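You operate a simulated robot arm through the tools that you are given. There is no shell and no other tool.

Carry out the task below with a simulated robot arm. There is one attempt and no reset: what you move stays moved.

Task
Take the white cloth on the top of the grey bench and put it away on the shelf under the top of the packing table. Then press the x9 plan key three times. Then open the blue drawer, put the teal rubber foot from the inside of the blue drawer on the flat top of the test console and shut the drawer again. The order counts.

Only the result counts: the job must be done as asked and must still hold three seconds after the hand-in. Knocking over, shifting, dropping, spilling or breaking anything else fails it. Flat cloth is picked up by pressing the open fingertips on it (5 to 10 N) and closing them slowly along it; thin cloth reads only 2 to 8 mm in the jaws.

Robot
A 6-joint arm with a two-finger parallel gripper on a trunk, on a base that drives. Base frame: it is fixed to the floor where the robot stands at the start and does not move with it; the origin is under the middle of the robot, x ahead of it, y to its left, z up. Readings come in cm, rad, newtons and seconds.
Its first joint turns from -2.897 to 2.897 rad. Places, roughly: X9 plan key [400, -50, 100]; blue drawer [290, -190, 70]; flat top of the test console (23x17 cm) [358, 18, 80]; shelf under the top of the packing table [610, 430, 50]; teal rubber foot (6x6x5 cm) [290, -190, 70]; white cloth [250, 75, 75]. Payload 3.91 kg.
The TCP is the grasp point between the finger pads, 3 cm short of the fingertips. In the tool frame z runs along the fingers and y along their closing line. The gripper opens to 11 cm. The fingers are 2 cm wide and 1 cm thick; the gripper's body (4.8 by 11.2 cm) begins 5.5 cm behind the TCP.
Orientation is that of the tool frame in the base frame, as a unit quaternion [w, x, y, z]. With the fingers straight down and closing along the base's y, the tool's x points along the base's -x, its y along +y and its z along -z.

Tools
- The arm moves only by the tool play_rows. Its argument "targets" is a list of rows, each a list of 7 numbers: the opening, from 0 (shut) to 1 (fully open), then the shift along the tool's x, y, z in cm, then the turn, a rotation vector about the tool's x, y, z in degrees. In form: [[claw, x, y, z, ax, ay, az], ...]. A call has 1 to 20 rows; each row shifts and turns the commanded pose from where the row before left it, along the tool's axes as they then stand. Rows are played at 5 a second. More than 5 cm and 0.15 rad between two rows, or a gripper value outside its range, and nothing of the call is played. A pose out of reach is approached as far as the arm can. The call stops where the force on the tool passes 40 N (or 10 N more than at its start, if that is more) or the arm is blocked; 0.2 s more then pass. Each finger travels about 15.3 cm/s and halts on what it meets, pressing with about 41 N; the grip force reading is that of the motor and also rises with nothing between the fingers. The clock runs only during rows and for 0.2 s after the last one: add rows that do not move to give the fingers time. It gives the time, the measured TCP pose, the force on the tool (base axes), the opening and the grip force at its end, in the units of the frame above (readings bear some noise), with the torque about the TCP (base axes, N m) and any sound that the robot's microphone picked up.
- Cameras (640 x 400 px; columns grow to the right, rows downward): "scene" is now at [21.59, 22.76, 136.47]; the picture's right is [-0.09, -1.00, 0.00], its down [-0.61, 0.06, -0.79] and it looks along [0.79, -0.07, -0.61] (base axes); focal length 296 px, centre (320, 200). "wrist" rides on the gripper at [7.2, 1.7, -10.3] in the tool frame; the picture's right is [-0.23, 0.97, 0.00], its down [-0.76, -0.18, -0.62] and it looks along [-0.61, -0.14, 0.78] (tool axes); focal length 222 px, centre (320, 200). There is no depth. A picture from a camera that has moved, and an enlarged one, comes with that camera's place and axes in the base frame and with its lens.
- camera(camera): a new picture of that camera. No time passes.
- roll_base(legs): drives the robot by 1 to 6 legs, each [ahead, turn to the left] in cm and rad, along the robot's own axes; the way and the turn of a leg run together, so that a leg with both is an arc; at most 150 cm and 3.142 rad a leg. The arm and the cameras ride along, it lands a little off, and it stops where it bumps. It gives what a move gives.
- head_to(pan, tilt): turns the head with the scene camera to pan (to the left, within 2.094 rad either way) and tilt (down, from -0.506 to 1.204), counted from straight ahead of the robot. It gives what a move gives.
- close_up(camera, box): a new picture of the part [left, top, right, bottom] of that camera's present view, enlarged. No time passes.
- finish_job(): hands the job in; it is judged then, once.

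Places have to be worked out from the pictures, the camera data and where the tool is seen. Open the gripper and draw the arm clear of the work before you hand the job in, unless the task says otherwise.

The tools are called after "Request:" by a JSON object that holds its "fn" and its "kwargs". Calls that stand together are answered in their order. play_rows: Moves the arm, as the interface text tells. Its arguments: {"type":"object","properties":{"targets":{"type":"array","items":{"type":"array","items":{"type":"number"}}}},"required":["targets"]} The other tools are called the same way: roll_base (legs) drives the base; head_to (pan, tilt) turns the head that bears the scene camera; camera (camera) takes a picture; close_up (camera, box) takes an enlarged picture of a part of a camera's view; finish_job () hands the job in.

At the start:

```text
time: 0.0
tcp_pos: [62.98, 11.32, 109.68]
ee_rot: [0.0, 0.001, 1.0, 0.001]
contact_force: [1.0, -0.9, 0.4]
wrist_torque: [0.0, 0.03, 0.01]
gripper_width: 11.0
grip_force: 0.1
robot x, y, heading: [-0.21, 0.18, -0.001]
head pan, tilt: [-0.091, 0.654]
```

scene: 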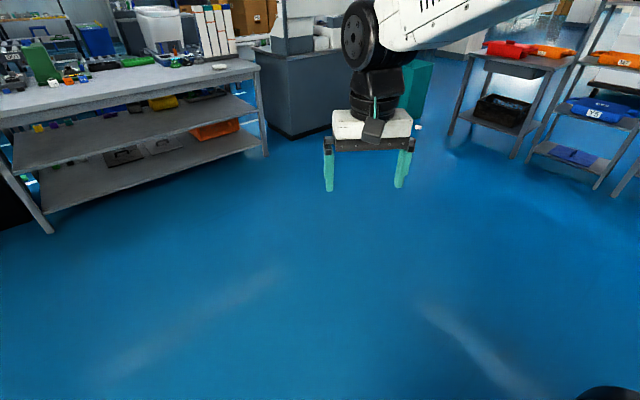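
wrist: 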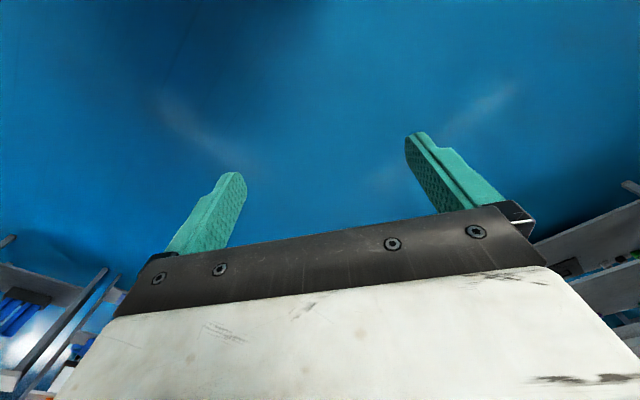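

I start by looking around with the head to find the bench, the cloth, the console, the drawer and the packing table.

Request:
{"fn": "head_to", "kwargs": {"pan": 0.3, "tilt": 0.25}}

Request:
{"fn": "camera", "kwargs": {"camera": "scene"}}

Request:
{"fn": "head_to", "kwargs": {"pan": -0.5, "tilt": 0.25}}

Request:
{"fn": "camera", "kwargs": {"camera": "scene"}}

```text
time: 0.9
tcp_pos: [62.82, 11.43, 109.7]
ee_rot: [0.0, 0.001, 1.0, -0.001]
contact_force: [0.4, 1.3, -0.3]
wrist_torque: [0.01, 0.02, 0.01]
gripper_width: 11.03
grip_force: 0.1
robot x, y, heading: [-0.24, 0.38, 0.001]
head pan, tilt: [0.3, 0.25]
```

```text
taken
camera scene: at [21.89, 26.3, 140.15], right [0.29, -0.96, 0.0], down [-0.24, -0.07, -0.97], along [0.93, 0.29, -0.25], focal length 296 px, centre (320, 200)
```

scene: 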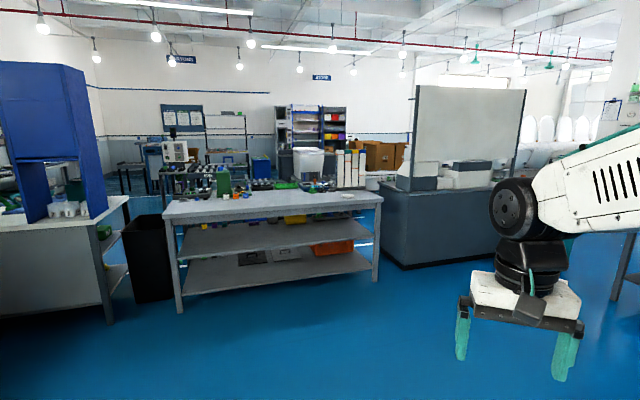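

```text
time: 2.0
tcp_pos: [62.92, 11.4, 109.65]
ee_rot: [0.0, 0.001, 1.0, 0.0]
contact_force: [0.2, 0.8, -0.4]
wrist_torque: [0.0, -0.03, -0.04]
gripper_width: 10.99
grip_force: 0.1
robot x, y, heading: [-0.28, 0.46, -0.0]
head pan, tilt: [-0.499, 0.25]
```

```text
taken
camera scene: at [21.17, 19.08, 140.16], right [-0.48, -0.88, 0.0], down [-0.22, 0.12, -0.97], along [0.85, -0.46, -0.25], focal length 296 px, centre (320, 200)
```

scene: 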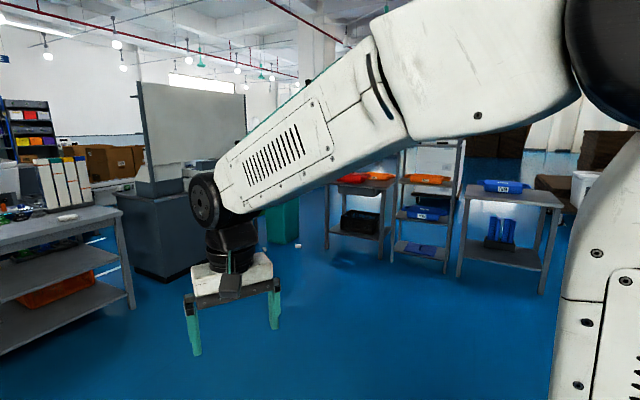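

The bench stands ahead and to the left, with a small white thing near its right end. I take enlarged pictures of it and of the right part.

Request:
{"fn": "close_up", "kwargs": {"camera": "scene", "box": [0, 120, 320, 320]}}

Request:
{"fn": "close_up", "kwargs": {"camera": "scene", "box": [300, 120, 620, 320]}}

Request:
{"fn": "head_to", "kwargs": {"pan": 0.25, "tilt": 0.3}}

Request:
{"fn": "close_up", "kwargs": {"camera": "scene", "box": [140, 120, 460, 320]}}

Request:
{"fn": "head_to", "kwargs": {"pan": 0.9, "tilt": 0.2}}

Request:
{"fn": "camera", "kwargs": {"camera": "scene"}}

```text
2.00 times, centred on (160, 220) of scene
camera zoom: at [21.17, 19.08, 140.16], right [-0.48, -0.88, 0.0], down [-0.22, 0.12, -0.97], along [0.85, -0.46, -0.25], focal length 592 px, centre (640, 160)
```

zoom: 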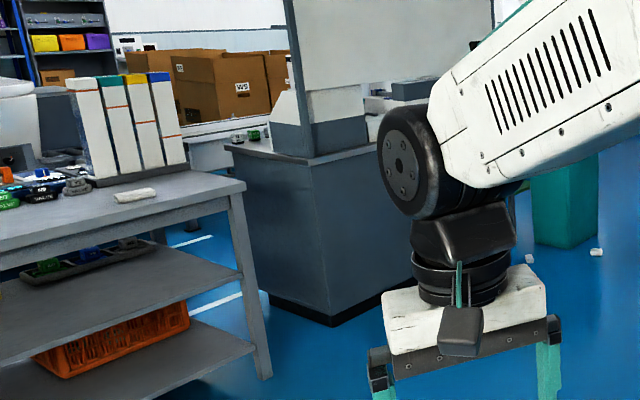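

```text
2.00 times, centred on (460, 220) of scene
camera zoom: at [21.17, 19.08, 140.16], right [-0.48, -0.88, 0.0], down [-0.22, 0.12, -0.97], along [0.85, -0.46, -0.25], focal length 592 px, centre (40, 160)
```

zoom: 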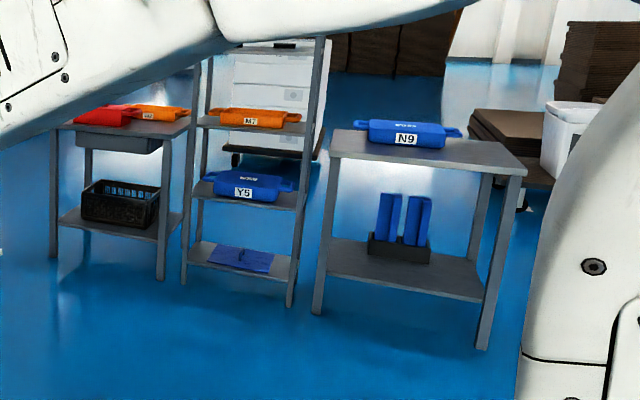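

```text
time: 3.1
tcp_pos: [62.98, 11.46, 109.75]
ee_rot: [0.0, 0.001, 1.0, 0.001]
contact_force: [-1.2, -0.9, 0.2]
wrist_torque: [0.0, -0.02, 0.03]
gripper_width: 10.99
grip_force: 0.1
robot x, y, heading: [-0.24, 0.58, 0.002]
head pan, tilt: [0.25, 0.3]
```

```text
2.00 times, centred on (300, 220) of scene
camera zoom: at [22.02, 25.85, 139.69], right [0.25, -0.97, 0.0], down [-0.29, -0.07, -0.96], along [0.93, 0.24, -0.3], focal length 592 px, centre (360, 160)
```

zoom: 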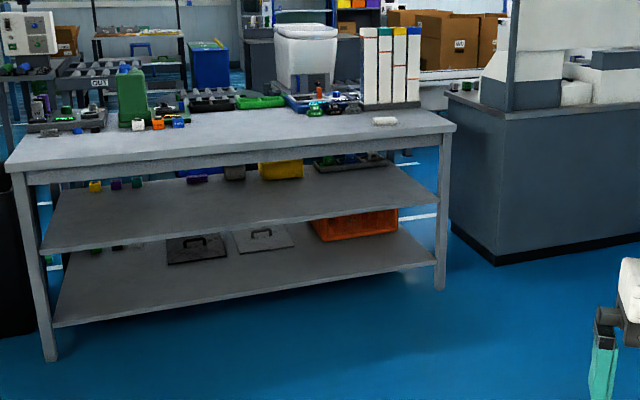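

```text
time: 4.1
tcp_pos: [62.82, 11.47, 109.78]
ee_rot: [0.0, 0.0, 1.0, 0.0]
contact_force: [-0.6, -0.5, 0.0]
wrist_torque: [-0.01, 0.02, 0.01]
gripper_width: 11.03
grip_force: 0.1
robot x, y, heading: [-0.23, 0.04, 0.003]
head pan, tilt: [0.901, 0.201]
```

```text
taken
camera scene: at [18.76, 30.85, 140.61], right [0.78, -0.62, 0.0], down [-0.12, -0.16, -0.98], along [0.61, 0.77, -0.2], focal length 296 px, centre (320, 200)
```

scene: 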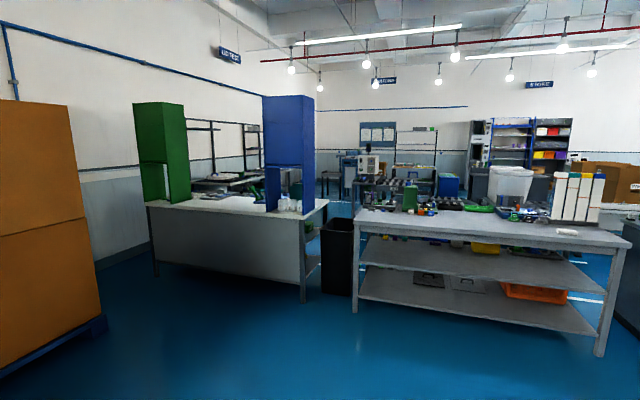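

The cloth is the small white rumpled thing near the right end of the bench. I look further left/right to build the floor plan.

Request:
{"fn": "head_to", "kwargs": {"pan": -1.1, "tilt": 0.25}}

Request:
{"fn": "camera", "kwargs": {"camera": "scene"}}

Request:
{"fn": "head_to", "kwargs": {"pan": -0.1, "tilt": 0.15}}

Request:
{"fn": "close_up", "kwargs": {"camera": "scene", "box": [120, 80, 440, 280]}}

Request:
{"fn": "close_up", "kwargs": {"camera": "scene", "box": [0, 120, 160, 220]}}

```text
time: 6.1
tcp_pos: [62.92, 11.39, 109.7]
ee_rot: [0.0, 0.001, 1.0, -0.001]
contact_force: [0.2, 0.1, -0.2]
wrist_torque: [-0.03, 0.0, 0.02]
gripper_width: 11.01
grip_force: 0.1
robot x, y, heading: [0.08, 0.24, 0.005]
head pan, tilt: [-1.1, 0.25]
```

```text
taken
camera scene: at [17.21, 15.23, 140.16], right [-0.89, -0.45, 0.0], down [-0.11, 0.22, -0.97], along [0.44, -0.86, -0.25], focal length 296 px, centre (320, 200)
```

scene: 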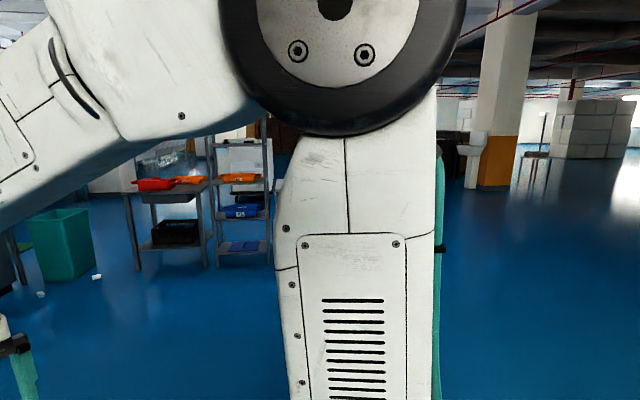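

```text
time: 7.3
tcp_pos: [62.86, 11.56, 109.71]
ee_rot: [0.0, 0.002, 1.0, 0.0]
contact_force: [0.3, -0.2, -0.2]
wrist_torque: [-0.02, -0.01, 0.03]
gripper_width: 11.01
grip_force: 0.1
robot x, y, heading: [-0.17, 0.02, 0.001]
head pan, tilt: [-0.099, 0.15]
```

```text
2.00 times, centred on (280, 180) of scene
camera zoom: at [22.19, 22.62, 141.09], right [-0.1, -0.99, 0.0], down [-0.15, 0.01, -0.99], along [0.98, -0.1, -0.15], focal length 592 px, centre (400, 240)
```

zoom: 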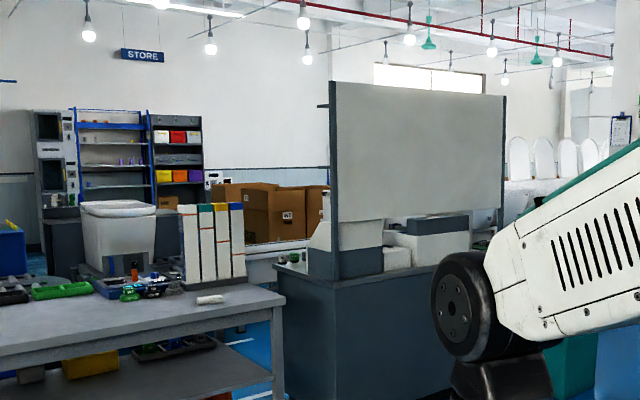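

```text
4.00 times, centred on (80, 170) of scene
camera zoom: at [22.19, 22.62, 141.09], right [-0.1, -0.99, 0.0], down [-0.15, 0.01, -0.99], along [0.98, -0.1, -0.15], focal length 1183 px, centre (1280, 320)
```

zoom: 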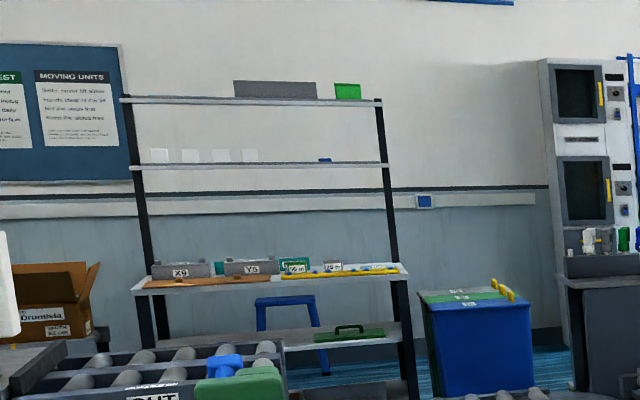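

The cloth sits about (268, 78, 79) by my estimate, the bench's front edge running from about (270,52) to (179,189). I drive part of the way toward it and look again.

Request:
{"fn": "roll_base", "kwargs": {"legs": [[0, 0.17], [130, 0]]}}

Request:
{"fn": "head_to", "kwargs": {"pan": 0.2, "tilt": 0.45}}

Request:
{"fn": "camera", "kwargs": {"camera": "scene"}}

```text
time: 14.6
tcp_pos: [188.93, 41.86, 109.74]
ee_rot: [0.0, -0.076, 0.997, 0.0]
contact_force: [-0.2, 0.3, 1.1]
wrist_torque: [0.01, -0.03, 0.02]
gripper_width: 11.0
grip_force: 0.0
robot x, y, heading: [128.4, 21.37, 0.15]
head pan, tilt: [-0.099, 0.15]
```

```text
time: 15.3
tcp_pos: [188.9, 41.93, 109.71]
ee_rot: [0.0, -0.076, 0.997, 0.0]
contact_force: [0.5, 0.2, 0.3]
wrist_torque: [0.0, 0.02, -0.01]
gripper_width: 11.0
grip_force: 0.0
robot x, y, heading: [128.34, 21.16, 0.155]
head pan, tilt: [0.201, 0.45]
```

```text
taken
camera scene: at [146.29, 49.43, 138.3], right [0.35, -0.94, 0.0], down [-0.41, -0.15, -0.9], along [0.84, 0.31, -0.43], focal length 296 px, centre (320, 200)
```

scene: 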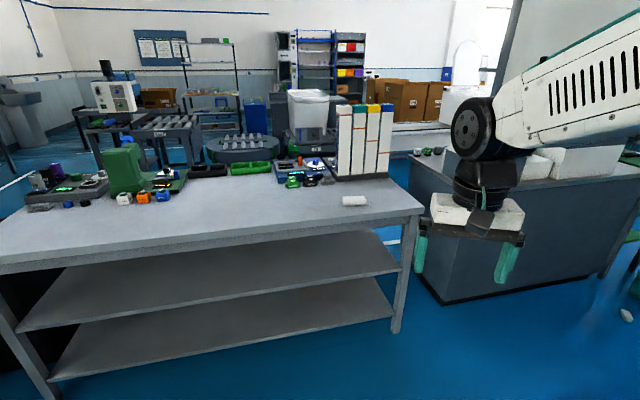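

The cloth triangulates to about (265, 77, 80). I zoom on it and on the consoles to its right.

Request:
{"fn": "close_up", "kwargs": {"camera": "scene", "box": [310, 170, 406, 230]}}

Request:
{"fn": "close_up", "kwargs": {"camera": "scene", "box": [0, 20, 240, 170]}}

Request:
{"fn": "close_up", "kwargs": {"camera": "scene", "box": [220, 20, 460, 170]}}

```text
6.67 times, centred on (358, 200) of scene
camera zoom: at [146.29, 49.43, 138.3], right [0.35, -0.94, 0.0], down [-0.41, -0.15, -0.9], along [0.84, 0.31, -0.43], focal length 1972 px, centre (67, 200)
```

zoom: 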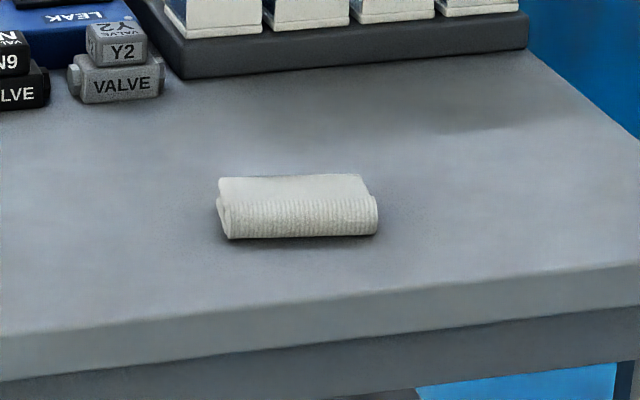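

```text
2.67 times, centred on (120, 95) of scene
camera zoom: at [146.29, 49.43, 138.3], right [0.35, -0.94, 0.0], down [-0.41, -0.15, -0.9], along [0.84, 0.31, -0.43], focal length 789 px, centre (853, 480)
```

zoom: 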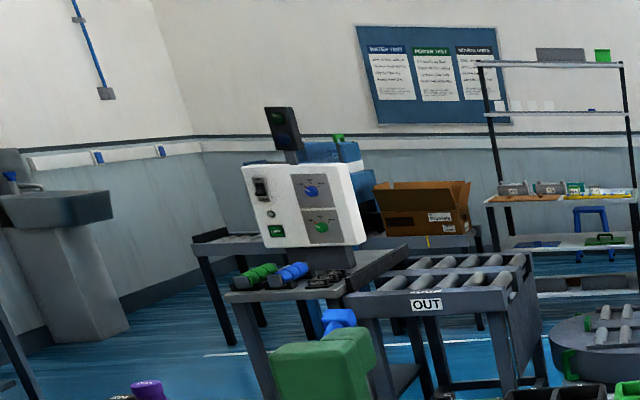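

```text
2.67 times, centred on (340, 95) of scene
camera zoom: at [146.29, 49.43, 138.3], right [0.35, -0.94, 0.0], down [-0.41, -0.15, -0.9], along [0.84, 0.31, -0.43], focal length 789 px, centre (267, 480)
```

zoom: 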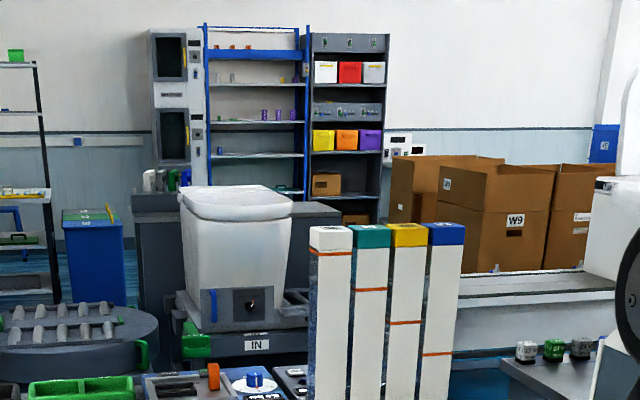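

The cloth is a rolled piece about 10 x 4 x 3 cm, its long axis roughly along (0.4, -0.92). I drive up to about (204, 33), heading about 0.5.

Request:
{"fn": "roll_base", "kwargs": {"legs": [[76, 0], [0, 0.35]]}}

Request:
{"fn": "head_to", "kwargs": {"pan": 0.0, "tilt": 0.7}}

Request:
{"fn": "camera", "kwargs": {"camera": "scene"}}

Request:
{"fn": "camera", "kwargs": {"camera": "wrist"}}

```text
time: 20.6
tcp_pos: [253.37, 73.11, 109.67]
ee_rot: [0.0, -0.249, 0.969, 0.0]
contact_force: [-0.6, -0.4, 0.5]
wrist_torque: [0.02, 0.01, -0.02]
gripper_width: 11.01
grip_force: 0.0
robot x, y, heading: [203.75, 32.91, 0.509]
head pan, tilt: [0.201, 0.45]
```

```text
time: 21.3
tcp_pos: [253.39, 73.14, 109.79]
ee_rot: [0.0, -0.25, 0.968, 0.0]
contact_force: [0.2, 0.3, -0.4]
wrist_torque: [-0.02, 0.01, 0.02]
gripper_width: 11.01
grip_force: 0.0
robot x, y, heading: [203.62, 33.08, 0.504]
head pan, tilt: [0.0, 0.7]
```

```text
taken
camera scene: at [211.17, 63.66, 136.08], right [0.49, -0.87, 0.0], down [-0.56, -0.31, -0.77], along [0.67, 0.37, -0.64], focal length 296 px, centre (320, 200)
```

scene: 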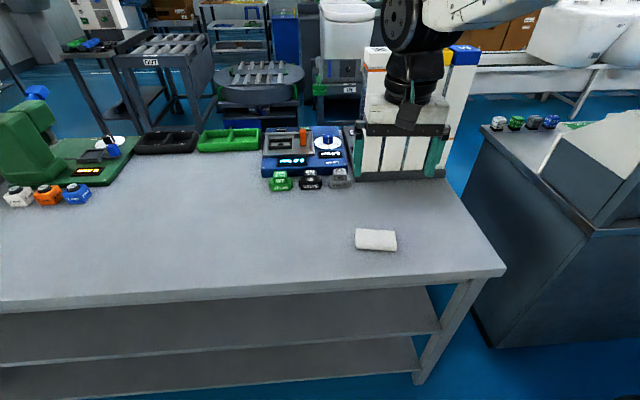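

```text
taken
camera wrist: at [246.3, 71.27, 120.15], right [-0.27, 0.96, 0.0], down [0.75, 0.21, 0.62], along [0.6, 0.17, -0.78], focal length 222 px, centre (320, 200)
```

wrist: 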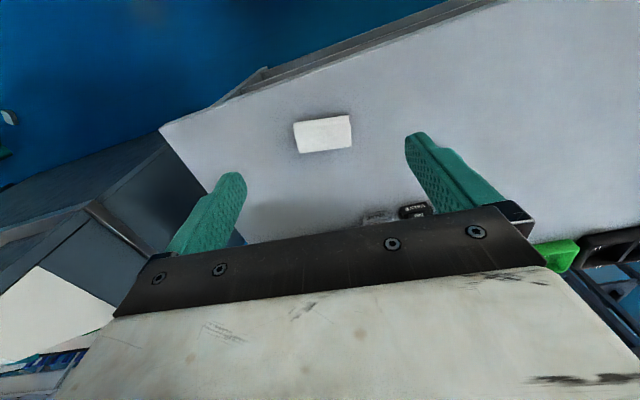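

Both cameras put the cloth's middle near (262.5, 76.2) with its long axis along (-0.39, 0.92). I move over it, turn the tool about 84° so the jaws close across it, and come down to z about 98.

Request:
{"fn": "play_rows", "kwargs": {"targets": [[1, -4.64, -0.82, 0, 0, 0, 0], [1, -4.64, -0.82, 0, 0, 0, 0], [1, 0, 0, 1.2, 0, 0, -8.4], [1, 0, 0, 1.2, 0, 0, -8.4], [1, 0, 0, 1.2, 0, 0, -8.4], [1, 0, 0, 1.2, 0, 0, -8.4], [1, 0, 0, 1.2, 0, 0, -8.4], [1, 0, 0, 1.2, 0, 0, -8.4], [1, 0, 0, 1.2, 0, 0, -8.4], [1, 0, 0, 1.2, 0, 0, -8.4], [1, 0, 0, 1.2, 0, 0, -8.4], [1, 0, 0, 1.2, 0, 0, -8.4], [1, 0, 0, 0, 0, 0, 0], [1, 0, 0, 0, 0, 0, 0]]}}

Request:
{"fn": "camera", "kwargs": {"camera": "wrist"}}

Request:
{"fn": "camera", "kwargs": {"camera": "scene"}}

```text
time: 24.3
tcp_pos: [262.45, 76.21, 97.8]
ee_rot: [0.0, 0.833, -0.553, -0.001]
contact_force: [0.2, 0.1, 0.6]
wrist_torque: [-0.02, -0.02, -0.01]
gripper_width: 11.0
grip_force: 0.2
robot x, y, heading: [203.68, 33.02, 0.509]
head pan, tilt: [0.0, 0.7]
```

```text
taken
camera wrist: at [263.67, 69.03, 108.15], right [-0.99, -0.17, 0.0], down [-0.13, 0.77, 0.62], along [-0.11, 0.61, -0.78], focal length 222 px, centre (320, 200)
```

wrist: 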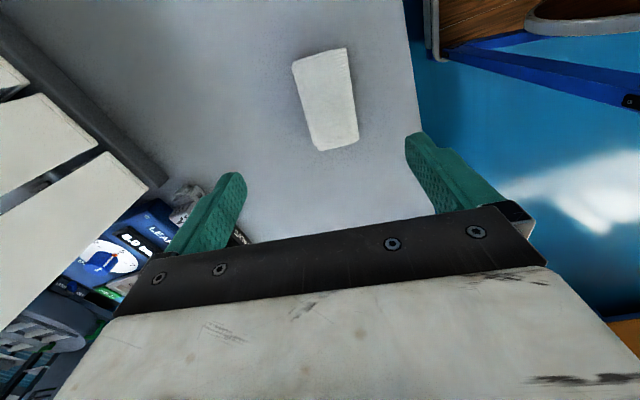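

```text
taken
camera scene: at [211.17, 63.65, 136.07], right [0.49, -0.87, 0.0], down [-0.56, -0.31, -0.76], along [0.67, 0.37, -0.64], focal length 296 px, centre (320, 200)
```

scene: 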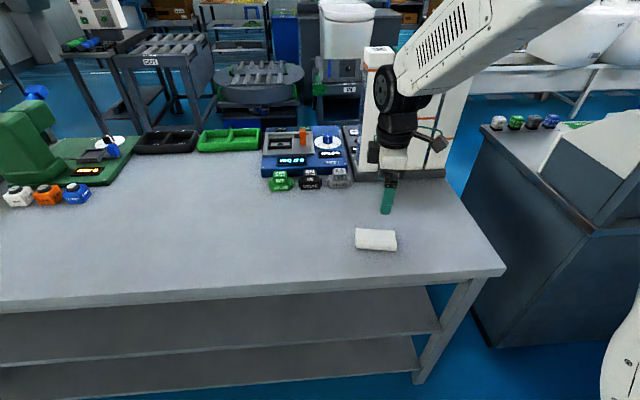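

The jaws are aligned with the cloth's short side; the cloth is about 1.1 cm off along the tool y. I correct it and come down to z about 84.

Request:
{"fn": "play_rows", "kwargs": {"targets": [[1, -0.29, 1.07, 2.5, 0, 0, 0], [1, 0, 0, 3.5, 0, 0, 0], [1, 0, 0, 3.5, 0, 0, 0], [1, 0, 0, 3, 0, 0, 0], [1, 0, 0, 1, 0, 0, 0], [1, 0, 0, 0, 0, 0, 0]]}}

Request:
{"fn": "camera", "kwargs": {"camera": "wrist"}}

Request:
{"fn": "close_up", "kwargs": {"camera": "scene", "box": [320, 180, 448, 260]}}

```text
time: 25.7
tcp_pos: [261.27, 76.05, 84.28]
ee_rot: [0.001, 0.833, -0.553, 0.001]
contact_force: [0.0, 0.5, 0.1]
wrist_torque: [0.02, 0.02, 0.03]
gripper_width: 11.0
grip_force: 0.0
robot x, y, heading: [203.91, 32.88, 0.507]
head pan, tilt: [0.0, 0.7]
```

```text
taken
camera wrist: at [262.56, 68.83, 94.65], right [-0.99, -0.17, 0.0], down [-0.13, 0.77, 0.62], along [-0.11, 0.61, -0.78], focal length 222 px, centre (320, 200)
```

wrist: 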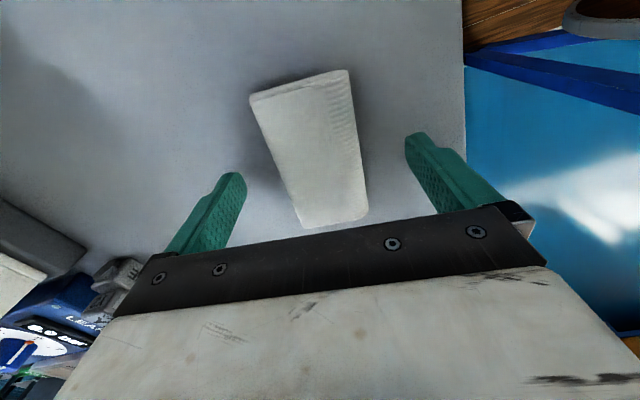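

```text
5.00 times, centred on (384, 220) of scene
camera zoom: at [211.17, 63.65, 136.07], right [0.49, -0.87, 0.0], down [-0.56, -0.31, -0.76], along [0.67, 0.37, -0.64], focal length 1479 px, centre (0, 100)
```

zoom: 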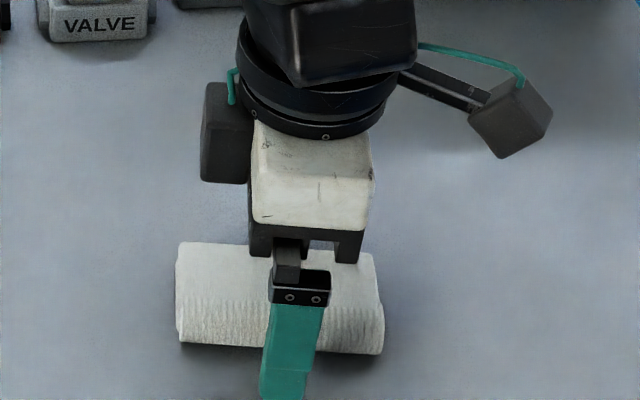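

The fingers straddle the roll well. I go down slowly in small steps, feeling for the bench top.

Request:
{"fn": "play_rows", "kwargs": {"targets": [[1, 0, 0, 0.5, 0, 0, 0], [1, 0, 0, 0.5, 0, 0, 0], [1, 0, 0, 0.5, 0, 0, 0], [1, 0, 0, 0.3, 0, 0, 0], [1, 0, 0, 0, 0, 0, 0]]}}

Request:
{"fn": "close_up", "kwargs": {"camera": "scene", "box": [320, 200, 448, 280]}}

```text
time: 26.6
tcp_pos: [261.21, 76.15, 83.02]
ee_rot: [0.0, 0.833, -0.553, 0.0]
contact_force: [-3.7, -5.0, 13.3]
wrist_torque: [-0.52, 0.94, 0.16]
gripper_width: 11.0
grip_force: 0.1
robot x, y, heading: [203.46, 32.53, 0.501]
head pan, tilt: [0.0, 0.7]
stopped in row 4: the force on the tool passed its limit at 50 N (the readings are from after the stop); the commanded pose is now the measured one
```

```text
5.00 times, centred on (384, 240) of scene
camera zoom: at [211.13, 63.61, 136.09], right [0.48, -0.87, 0.0], down [-0.56, -0.31, -0.77], along [0.67, 0.37, -0.64], focal length 1479 px, centre (0, 0)
```

zoom: 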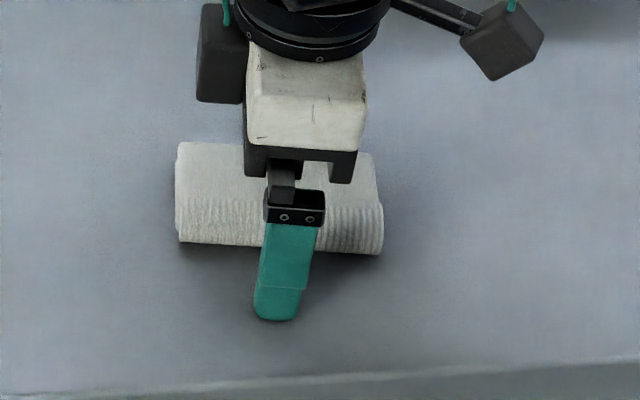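

The fingertips touched the bench at TCP z 83.0, so the top is at about 80. I rise 0.4 cm and close the fingers slowly around the roll.

Request:
{"fn": "play_rows", "kwargs": {"targets": [[1, 0, 0, -0.4, 0, 0, 0], [0.8, 0, 0, 0, 0, 0, 0], [0.65, 0, 0, 0, 0, 0, 0], [0.5, 0, 0, 0, 0, 0, 0], [0.4, 0, 0, 0, 0, 0, 0], [0.3, 0, 0, 0, 0, 0, 0], [0.2, 0, 0, 0, 0, 0, 0], [0.1, 0, 0, 0, 0, 0, 0], [0, 0, 0, 0, 0, 0, 0], [0, 0, 0, 0, 0, 0, 0]]}}

Request:
{"fn": "close_up", "kwargs": {"camera": "scene", "box": [320, 200, 448, 280]}}

Request:
{"fn": "camera", "kwargs": {"camera": "wrist"}}

```text
time: 28.8
tcp_pos: [261.22, 76.03, 83.28]
ee_rot: [-0.001, 0.834, -0.552, 0.0]
contact_force: [-0.4, 0.4, -0.1]
wrist_torque: [-0.01, 0.03, -0.02]
gripper_width: 5.86
grip_force: 41.0
robot x, y, heading: [204.24, 33.0, 0.506]
head pan, tilt: [0.0, 0.7]
```

```text
5.00 times, centred on (384, 240) of scene
camera zoom: at [211.18, 63.65, 136.07], right [0.49, -0.87, 0.0], down [-0.56, -0.31, -0.76], along [0.67, 0.37, -0.64], focal length 1479 px, centre (0, 0)
```

zoom: 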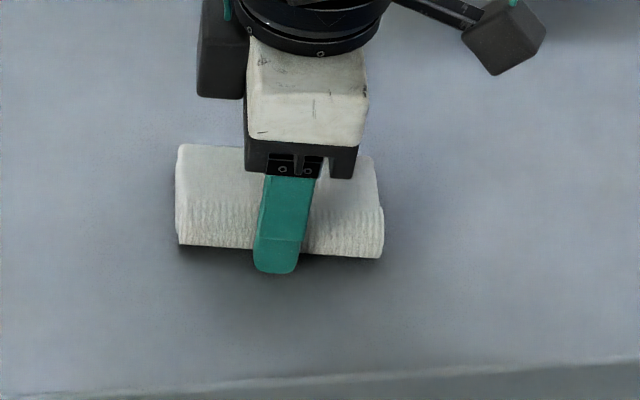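

```text
taken
camera wrist: at [262.52, 68.89, 93.7], right [-0.99, -0.17, 0.0], down [-0.13, 0.77, 0.62], along [-0.1, 0.62, -0.78], focal length 222 px, centre (320, 200)
```

wrist: 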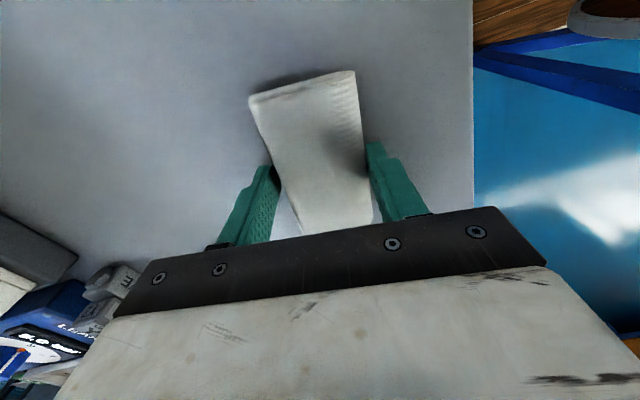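

The roll is gripped (5.9 cm wide, 41 N). I lift it straight up and check that it comes along.

Request:
{"fn": "play_rows", "kwargs": {"targets": [[0, 0, 0, -2, 0, 0, 0], [0, 0, 0, -4, 0, 0, 0], [0, 0, 0, -4.5, 0, 0, 0], [0, 0, 0, -4.5, 0, 0, 0], [0, 0, 0, -4.5, 0, 0, 0], [0, 0, 0, -4.5, 0, 0, 0], [0, 0, 0, -4, 0, 0, 0], [0, 0, 0, 0, 0, 0, 0]]}}

Request:
{"fn": "camera", "kwargs": {"camera": "scene"}}

Request:
{"fn": "camera", "kwargs": {"camera": "wrist"}}

```text
time: 30.6
tcp_pos: [261.24, 76.03, 111.43]
ee_rot: [-0.001, 0.833, -0.553, 0.001]
contact_force: [-0.1, -0.3, 0.0]
wrist_torque: [0.04, 0.0, 0.0]
gripper_width: 5.86
grip_force: 40.8
robot x, y, heading: [203.74, 32.72, 0.508]
head pan, tilt: [0.0, 0.7]
```

```text
taken
camera scene: at [211.18, 63.65, 136.07], right [0.49, -0.87, 0.0], down [-0.56, -0.31, -0.76], along [0.67, 0.37, -0.64], focal length 296 px, centre (320, 200)
```

scene: 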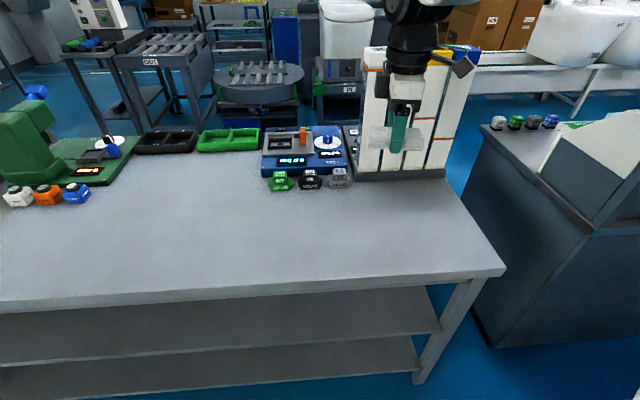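

```text
taken
camera wrist: at [262.53, 68.7, 121.73], right [-0.99, -0.17, 0.0], down [-0.13, 0.77, 0.62], along [-0.1, 0.61, -0.78], focal length 222 px, centre (320, 200)
```

wrist: 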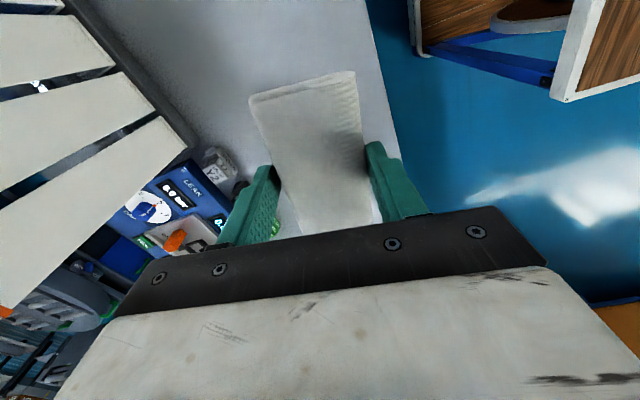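

The cloth is held. Now I look for the packing table and a driveable route to it.

Request:
{"fn": "head_to", "kwargs": {"pan": 0.3, "tilt": 0.2}}

Request:
{"fn": "camera", "kwargs": {"camera": "scene"}}

Request:
{"fn": "close_up", "kwargs": {"camera": "scene", "box": [180, 80, 420, 230]}}

Request:
{"fn": "head_to", "kwargs": {"pan": 1.1, "tilt": 0.35}}

Request:
{"fn": "camera", "kwargs": {"camera": "scene"}}

Request:
{"fn": "head_to", "kwargs": {"pan": -0.6, "tilt": 0.35}}

Request:
{"fn": "camera", "kwargs": {"camera": "scene"}}

```text
time: 31.6
tcp_pos: [261.3, 75.84, 111.3]
ee_rot: [0.0, 0.834, -0.552, 0.001]
contact_force: [0.1, 0.4, -0.5]
wrist_torque: [-0.02, 0.0, 0.0]
gripper_width: 5.86
grip_force: 41.0
robot x, y, heading: [203.7, 32.69, 0.505]
head pan, tilt: [0.3, 0.201]
```

```text
taken
camera scene: at [210.2, 66.25, 140.61], right [0.72, -0.69, 0.0], down [-0.14, -0.14, -0.98], along [0.68, 0.71, -0.2], focal length 296 px, centre (320, 200)
```

scene: 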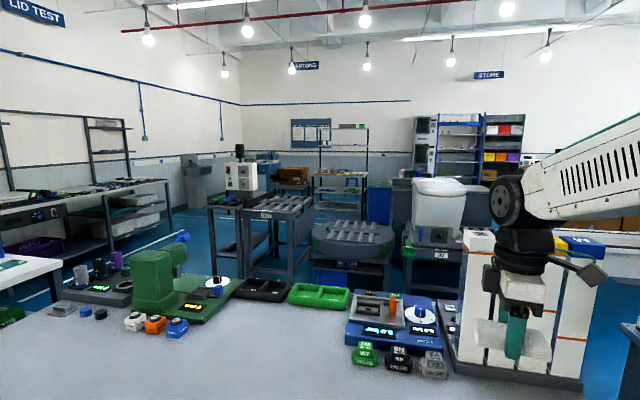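

```text
2.67 times, centred on (300, 155) of scene
camera zoom: at [210.2, 66.25, 140.61], right [0.72, -0.69, 0.0], down [-0.14, -0.14, -0.98], along [0.68, 0.71, -0.2], focal length 789 px, centre (373, 320)
```

zoom: 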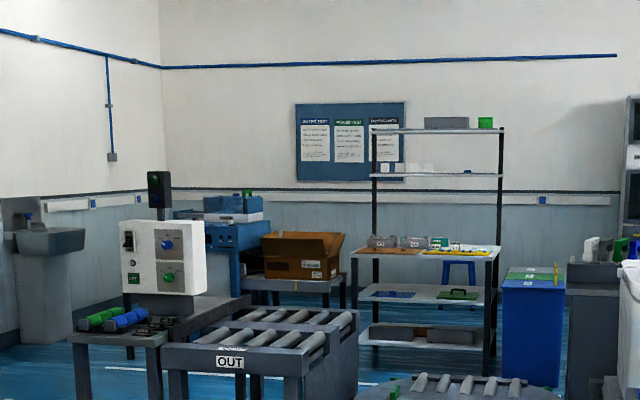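

```text
time: 32.7
tcp_pos: [261.25, 75.92, 111.37]
ee_rot: [0.0, 0.834, -0.552, 0.0]
contact_force: [0.2, -0.3, -0.1]
wrist_torque: [-0.01, 0.02, 0.03]
gripper_width: 5.88
grip_force: 40.9
robot x, y, heading: [203.99, 32.88, 0.51]
head pan, tilt: [1.1, 0.351]
```

```text
taken
camera scene: at [203.43, 68.84, 139.22], right [1.0, 0.03, 0.0], down [0.01, -0.34, -0.94], along [-0.03, 0.94, -0.34], focal length 296 px, centre (320, 200)
```

scene: 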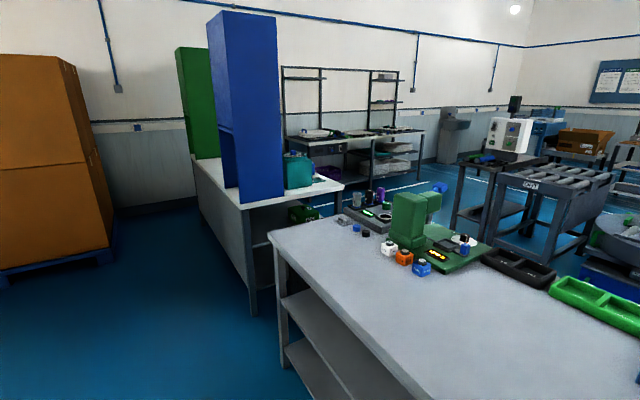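

```text
time: 34.4
tcp_pos: [261.13, 75.92, 111.27]
ee_rot: [0.0, 0.834, -0.552, 0.0]
contact_force: [0.1, 0.2, -0.3]
wrist_torque: [0.0, 0.02, 0.03]
gripper_width: 5.86
grip_force: 41.8
robot x, y, heading: [204.0, 33.15, 0.503]
head pan, tilt: [-0.6, 0.351]
```

```text
taken
camera scene: at [213.02, 58.66, 139.21], right [-0.09, -1.0, 0.0], down [-0.34, 0.03, -0.94], along [0.94, -0.09, -0.34], focal length 296 px, centre (320, 200)
```

scene: 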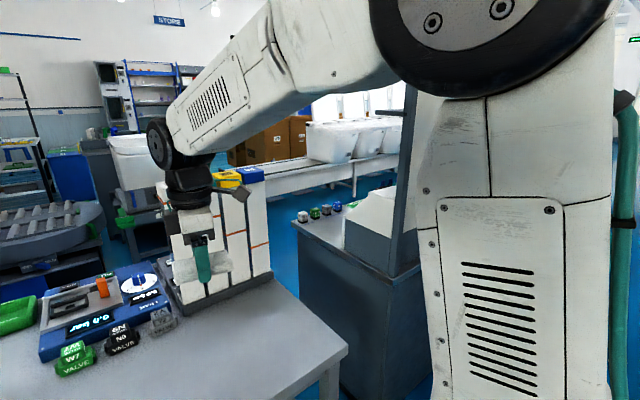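

The benches and the counter leave only a narrow gap (about 38 cm) between them, so I must find another way round. I back off and look to the right side.

Request:
{"fn": "roll_base", "kwargs": {"legs": [[-60, 0], [0, -1.0]]}}

Request:
{"fn": "head_to", "kwargs": {"pan": 0.5, "tilt": 0.35}}

Request:
{"fn": "camera", "kwargs": {"camera": "scene"}}

Request:
{"fn": "head_to", "kwargs": {"pan": -0.4, "tilt": 0.35}}

Request:
{"fn": "camera", "kwargs": {"camera": "scene"}}

```text
time: 40.4
tcp_pos: [218.41, -22.23, 111.3]
ee_rot: [0.0, -0.461, 0.887, 0.0]
contact_force: [0.4, 0.1, 0.1]
wrist_torque: [-0.05, 0.02, 0.0]
gripper_width: 5.84
grip_force: 40.9
robot x, y, heading: [151.21, 3.56, -0.505]
head pan, tilt: [-0.6, 0.351]
```

```text
time: 41.7
tcp_pos: [218.31, -22.17, 111.22]
ee_rot: [0.0, -0.461, 0.887, 0.0]
contact_force: [-0.4, -1.0, -0.4]
wrist_torque: [-0.02, 0.0, 0.02]
gripper_width: 5.88
grip_force: 40.9
robot x, y, heading: [151.5, 3.69, -0.503]
head pan, tilt: [0.499, 0.351]
```

```text
taken
camera scene: at [183.42, 17.75, 139.21], right [-0.01, -1.0, 0.0], down [-0.34, 0.0, -0.94], along [0.94, -0.01, -0.34], focal length 296 px, centre (320, 200)
```

scene: 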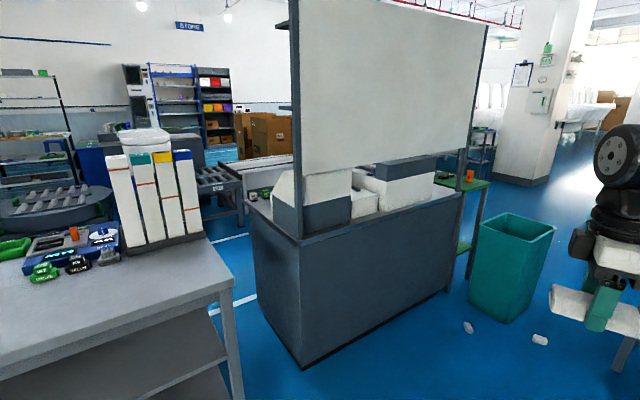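

```text
time: 42.9
tcp_pos: [218.31, -22.2, 111.34]
ee_rot: [0.0, -0.461, 0.888, -0.001]
contact_force: [-0.6, 0.8, -0.3]
wrist_torque: [0.01, 0.02, -0.01]
gripper_width: 5.88
grip_force: 41.0
robot x, y, heading: [151.35, 3.68, -0.504]
head pan, tilt: [-0.4, 0.351]
```

```text
taken
camera scene: at [179.86, 10.5, 139.21], right [-0.79, -0.62, 0.0], down [-0.21, 0.27, -0.94], along [0.58, -0.74, -0.34], focal length 296 px, centre (320, 200)
```

scene: 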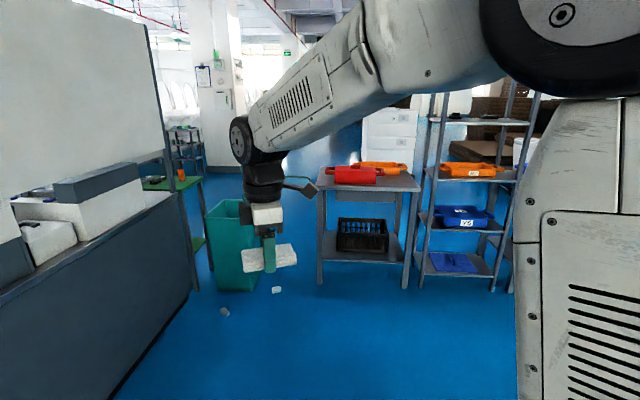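

The blue-drawer table, the teal bin and the litter leave little room on the right. I look at the robot's own footprint and further to the right.

Request:
{"fn": "head_to", "kwargs": {"pan": 0.3, "tilt": 1.2}}

Request:
{"fn": "camera", "kwargs": {"camera": "scene"}}

Request:
{"fn": "head_to", "kwargs": {"pan": 1.6, "tilt": 0.9}}

Request:
{"fn": "camera", "kwargs": {"camera": "scene"}}

Request:
{"fn": "head_to", "kwargs": {"pan": -1.6, "tilt": 0.3}}

Request:
{"fn": "camera", "kwargs": {"camera": "scene"}}

```text
time: 44.1
tcp_pos: [218.31, -22.09, 111.28]
ee_rot: [0.0, -0.461, 0.888, -0.002]
contact_force: [0.4, -0.1, -1.1]
wrist_torque: [0.0, 0.0, -0.04]
gripper_width: 5.85
grip_force: 40.5
robot x, y, heading: [151.11, 3.87, -0.507]
head pan, tilt: [0.3, 1.201]
```

```text
taken
camera scene: at [179.59, 16.68, 132.48], right [-0.21, -0.98, 0.0], down [-0.91, 0.19, -0.36], along [0.36, -0.07, -0.93], focal length 296 px, centre (320, 200)
```

scene: 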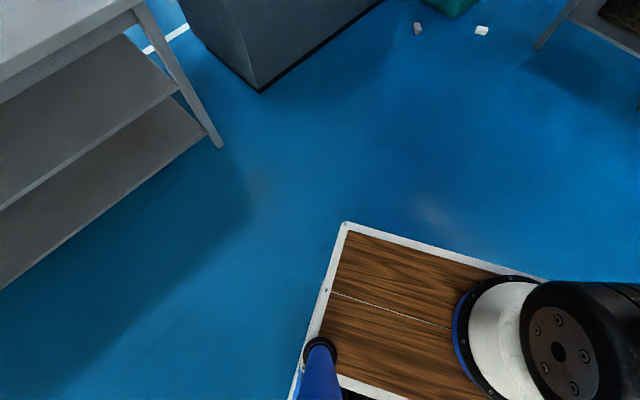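

```text
time: 45.6
tcp_pos: [218.29, -22.13, 111.37]
ee_rot: [0.0, -0.461, 0.888, -0.001]
contact_force: [0.3, 0.0, -0.5]
wrist_torque: [0.01, -0.02, 0.04]
gripper_width: 5.86
grip_force: 40.7
robot x, y, heading: [151.2, 3.87, -0.509]
head pan, tilt: [1.6, 0.901]
```

```text
taken
camera scene: at [177.58, 24.53, 134.46], right [0.89, -0.46, 0.0], down [-0.36, -0.7, -0.62], along [0.29, 0.55, -0.78], focal length 296 px, centre (320, 200)
```

scene: 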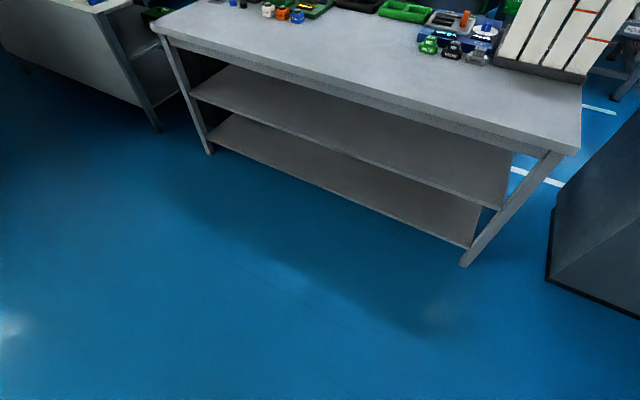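

```text
time: 48.3
tcp_pos: [218.42, -22.25, 111.2]
ee_rot: [0.001, -0.461, 0.888, -0.001]
contact_force: [0.2, 0.5, 0.1]
wrist_torque: [0.02, 0.02, 0.04]
gripper_width: 5.85
grip_force: 41.0
robot x, y, heading: [151.26, 3.83, -0.507]
head pan, tilt: [-1.6, 0.3]
```

```text
taken
camera scene: at [169.34, 9.8, 139.69], right [-0.86, 0.51, 0.0], down [0.15, 0.25, -0.96], along [-0.49, -0.82, -0.3], focal length 296 px, centre (320, 200)
```

scene: 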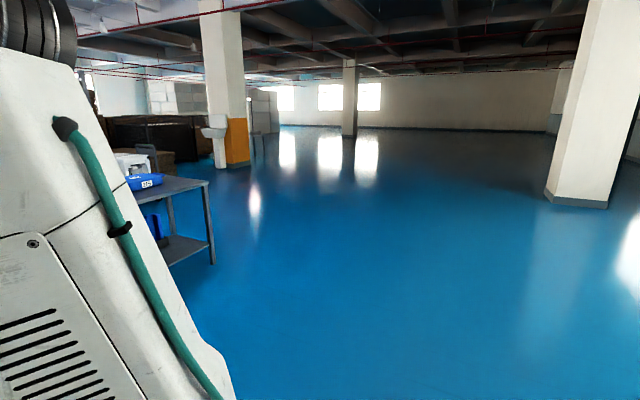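

The base is a deck about 52 cm wide and roughly 34 cm ahead of its axis. I check the right side first: I drive toward the hall to see whether there is a passage round the tables on the right.

Request:
{"fn": "roll_base", "kwargs": {"legs": [[0, -0.9], [110, 0]]}}

Request:
{"fn": "head_to", "kwargs": {"pan": 0.9, "tilt": 0.25}}

Request:
{"fn": "camera", "kwargs": {"camera": "scene"}}

Request:
{"fn": "head_to", "kwargs": {"pan": 0.0, "tilt": 0.25}}

Request:
{"fn": "camera", "kwargs": {"camera": "scene"}}

```text
time: 56.2
tcp_pos: [188.86, -173.99, 111.31]
ee_rot: [0.0, -0.022, 1.0, -0.001]
contact_force: [1.0, -0.1, -0.7]
wrist_torque: [0.02, -0.01, -0.01]
gripper_width: 5.87
grip_force: 40.7
robot x, y, heading: [168.49, -105.19, -1.42]
head pan, tilt: [-1.6, 0.3]
```

```text
time: 58.5
tcp_pos: [188.93, -174.04, 111.36]
ee_rot: [0.0, -0.022, 1.0, -0.001]
contact_force: [-0.7, 0.7, -0.1]
wrist_torque: [-0.01, 0.01, -0.03]
gripper_width: 5.86
grip_force: 41.3
robot x, y, heading: [168.74, -105.27, -1.422]
head pan, tilt: [0.901, 0.25]
```

```text
taken
camera scene: at [201.82, -119.21, 140.16], right [-0.5, -0.87, 0.0], down [-0.21, 0.12, -0.97], along [0.84, -0.48, -0.25], focal length 296 px, centre (320, 200)
```

scene: 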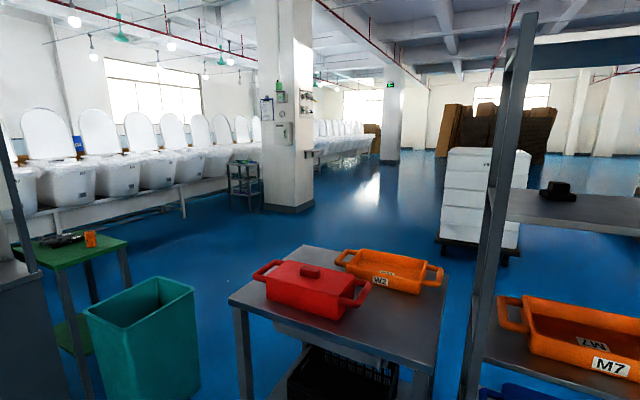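

```text
time: 59.7
tcp_pos: [188.94, -173.89, 111.25]
ee_rot: [0.0, -0.022, 1.0, 0.0]
contact_force: [-0.6, 0.6, -0.4]
wrist_torque: [-0.01, 0.02, 0.0]
gripper_width: 5.84
grip_force: 41.2
robot x, y, heading: [168.54, -105.01, -1.421]
head pan, tilt: [0.0, 0.25]
```

```text
taken
camera scene: at [195.12, -123.8, 140.16], right [-0.99, -0.15, 0.0], down [-0.04, 0.24, -0.97], along [0.15, -0.96, -0.25], focal length 296 px, centre (320, 200)
```

scene: 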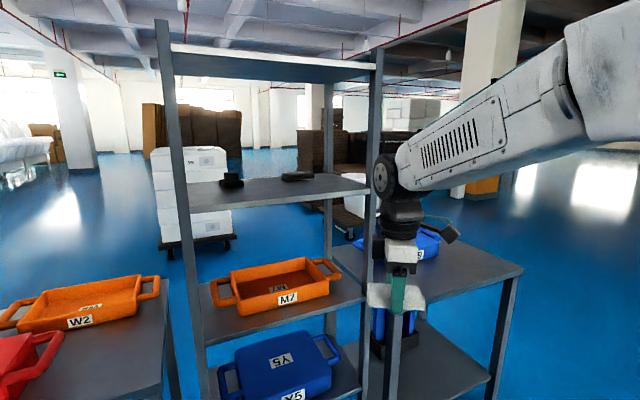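

Behind the drawer table there is an open hall, and behind the counter a wide aisle; I'll go round the right end of the N9 table. First leg: to about (51, -224), then turn along its end.

Request:
{"fn": "roll_base", "kwargs": {"legs": [[0, -0.93], [84, 0], [83, 0], [0, 1.36]]}}

Request:
{"fn": "head_to", "kwargs": {"pan": 0.1, "tilt": 0.4}}

Request:
{"fn": "camera", "kwargs": {"camera": "scene"}}

```text
time: 73.9
tcp_pos: [99.71, -277.93, 111.29]
ee_rot: [0.0, -0.236, 0.972, -0.001]
contact_force: [0.2, 0.4, 0.4]
wrist_torque: [0.0, -0.03, 0.0]
gripper_width: 5.86
grip_force: 41.1
robot x, y, heading: [52.26, -224.09, -0.993]
head pan, tilt: [0.0, 0.25]
```

```text
time: 74.6
tcp_pos: [99.54, -277.88, 111.29]
ee_rot: [-0.001, -0.235, 0.972, 0.0]
contact_force: [-0.1, 0.3, -0.4]
wrist_torque: [-0.02, 0.01, 0.0]
gripper_width: 5.87
grip_force: 41.0
robot x, y, heading: [52.41, -223.84, -0.99]
head pan, tilt: [0.099, 0.4]
```

```text
taken
camera scene: at [85.02, -229.13, 138.77], right [-0.78, -0.63, 0.0], down [-0.24, 0.3, -0.92], along [0.58, -0.72, -0.39], focal length 296 px, centre (320, 200)
```

scene: 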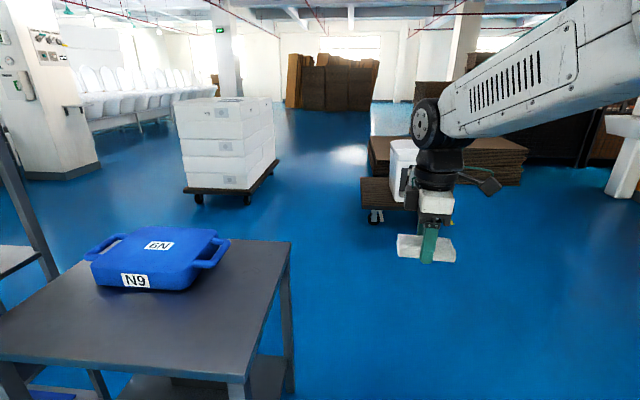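

The way past the N9 table is clear, with the dolly and carts well back. I drive along it, turn left behind the tables and go forward toward the counter's right end.

Request:
{"fn": "roll_base", "kwargs": {"legs": [[95, 0], [90, 0], [0, 1.57], [125, 0], [125, 0]]}}

Request:
{"fn": "head_to", "kwargs": {"pan": 0.1, "tilt": 0.3}}

Request:
{"fn": "camera", "kwargs": {"camera": "scene"}}

Request:
{"fn": "head_to", "kwargs": {"pan": 0.8, "tilt": 0.35}}

Request:
{"fn": "camera", "kwargs": {"camera": "scene"}}

Request:
{"fn": "head_to", "kwargs": {"pan": 1.6, "tilt": 0.5}}

Request:
{"fn": "camera", "kwargs": {"camera": "scene"}}

```text
time: 99.5
tcp_pos: [417.72, -191.12, 111.24]
ee_rot: [-0.001, 0.856, -0.518, 0.001]
contact_force: [-0.5, 0.9, -0.5]
wrist_torque: [-0.03, -0.01, 0.02]
gripper_width: 5.87
grip_force: 41.1
robot x, y, heading: [364.14, -238.73, 0.588]
head pan, tilt: [0.099, 0.4]
```

```text
time: 100.2
tcp_pos: [417.78, -191.13, 111.39]
ee_rot: [-0.001, 0.855, -0.518, 0.001]
contact_force: [1.0, 0.5, -1.0]
wrist_torque: [-0.04, 0.03, 0.02]
gripper_width: 5.86
grip_force: 41.2
robot x, y, heading: [364.0, -238.93, 0.585]
head pan, tilt: [0.099, 0.3]
```

```text
taken
camera scene: at [369.09, -206.25, 139.68], right [0.63, -0.77, 0.0], down [-0.23, -0.19, -0.96], along [0.74, 0.61, -0.3], focal length 296 px, centre (320, 200)
```

scene: 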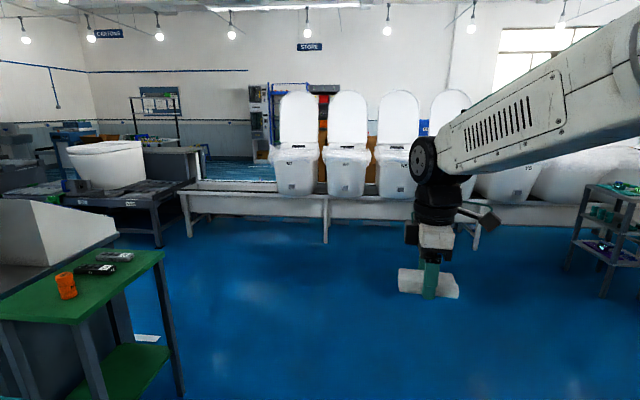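

```text
time: 101.2
tcp_pos: [417.78, -191.27, 111.15]
ee_rot: [-0.001, 0.855, -0.518, 0.0]
contact_force: [-0.5, 0.8, -1.1]
wrist_torque: [-0.02, -0.01, 0.0]
gripper_width: 5.87
grip_force: 41.2
robot x, y, heading: [363.98, -238.87, 0.588]
head pan, tilt: [0.799, 0.351]
```

```text
taken
camera scene: at [363.58, -203.02, 139.22], right [0.98, -0.18, 0.0], down [-0.06, -0.34, -0.94], along [0.17, 0.92, -0.34], focal length 296 px, centre (320, 200)
```

scene: 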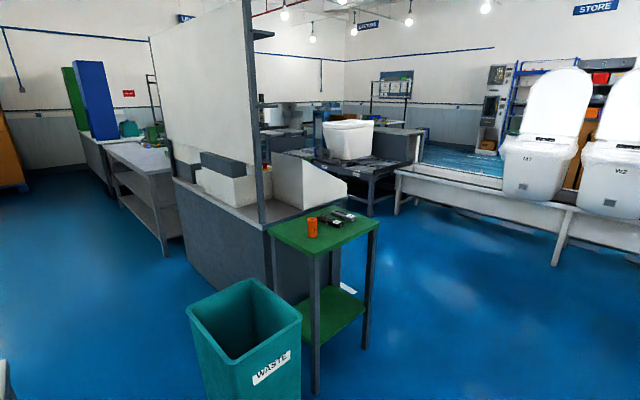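

```text
time: 102.4
tcp_pos: [417.87, -191.06, 111.37]
ee_rot: [-0.001, 0.855, -0.518, 0.0]
contact_force: [0.3, -0.3, 0.1]
wrist_torque: [0.03, 0.0, -0.02]
gripper_width: 5.87
grip_force: 40.7
robot x, y, heading: [363.93, -238.73, 0.585]
head pan, tilt: [1.6, 0.499]
```

```text
taken
camera scene: at [356.61, -204.74, 137.85], right [0.82, 0.58, 0.0], down [0.28, -0.39, -0.88], along [-0.51, 0.72, -0.48], focal length 296 px, centre (320, 200)
```

scene: 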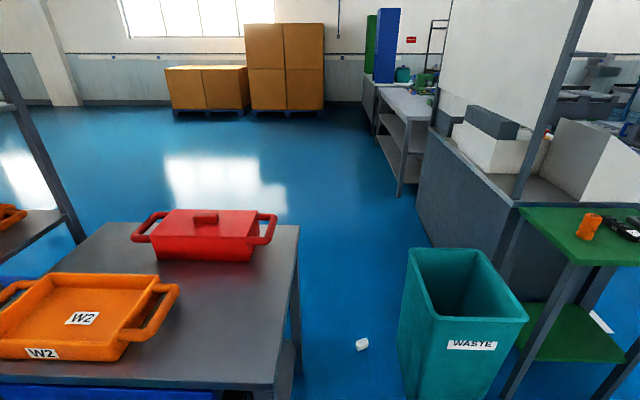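

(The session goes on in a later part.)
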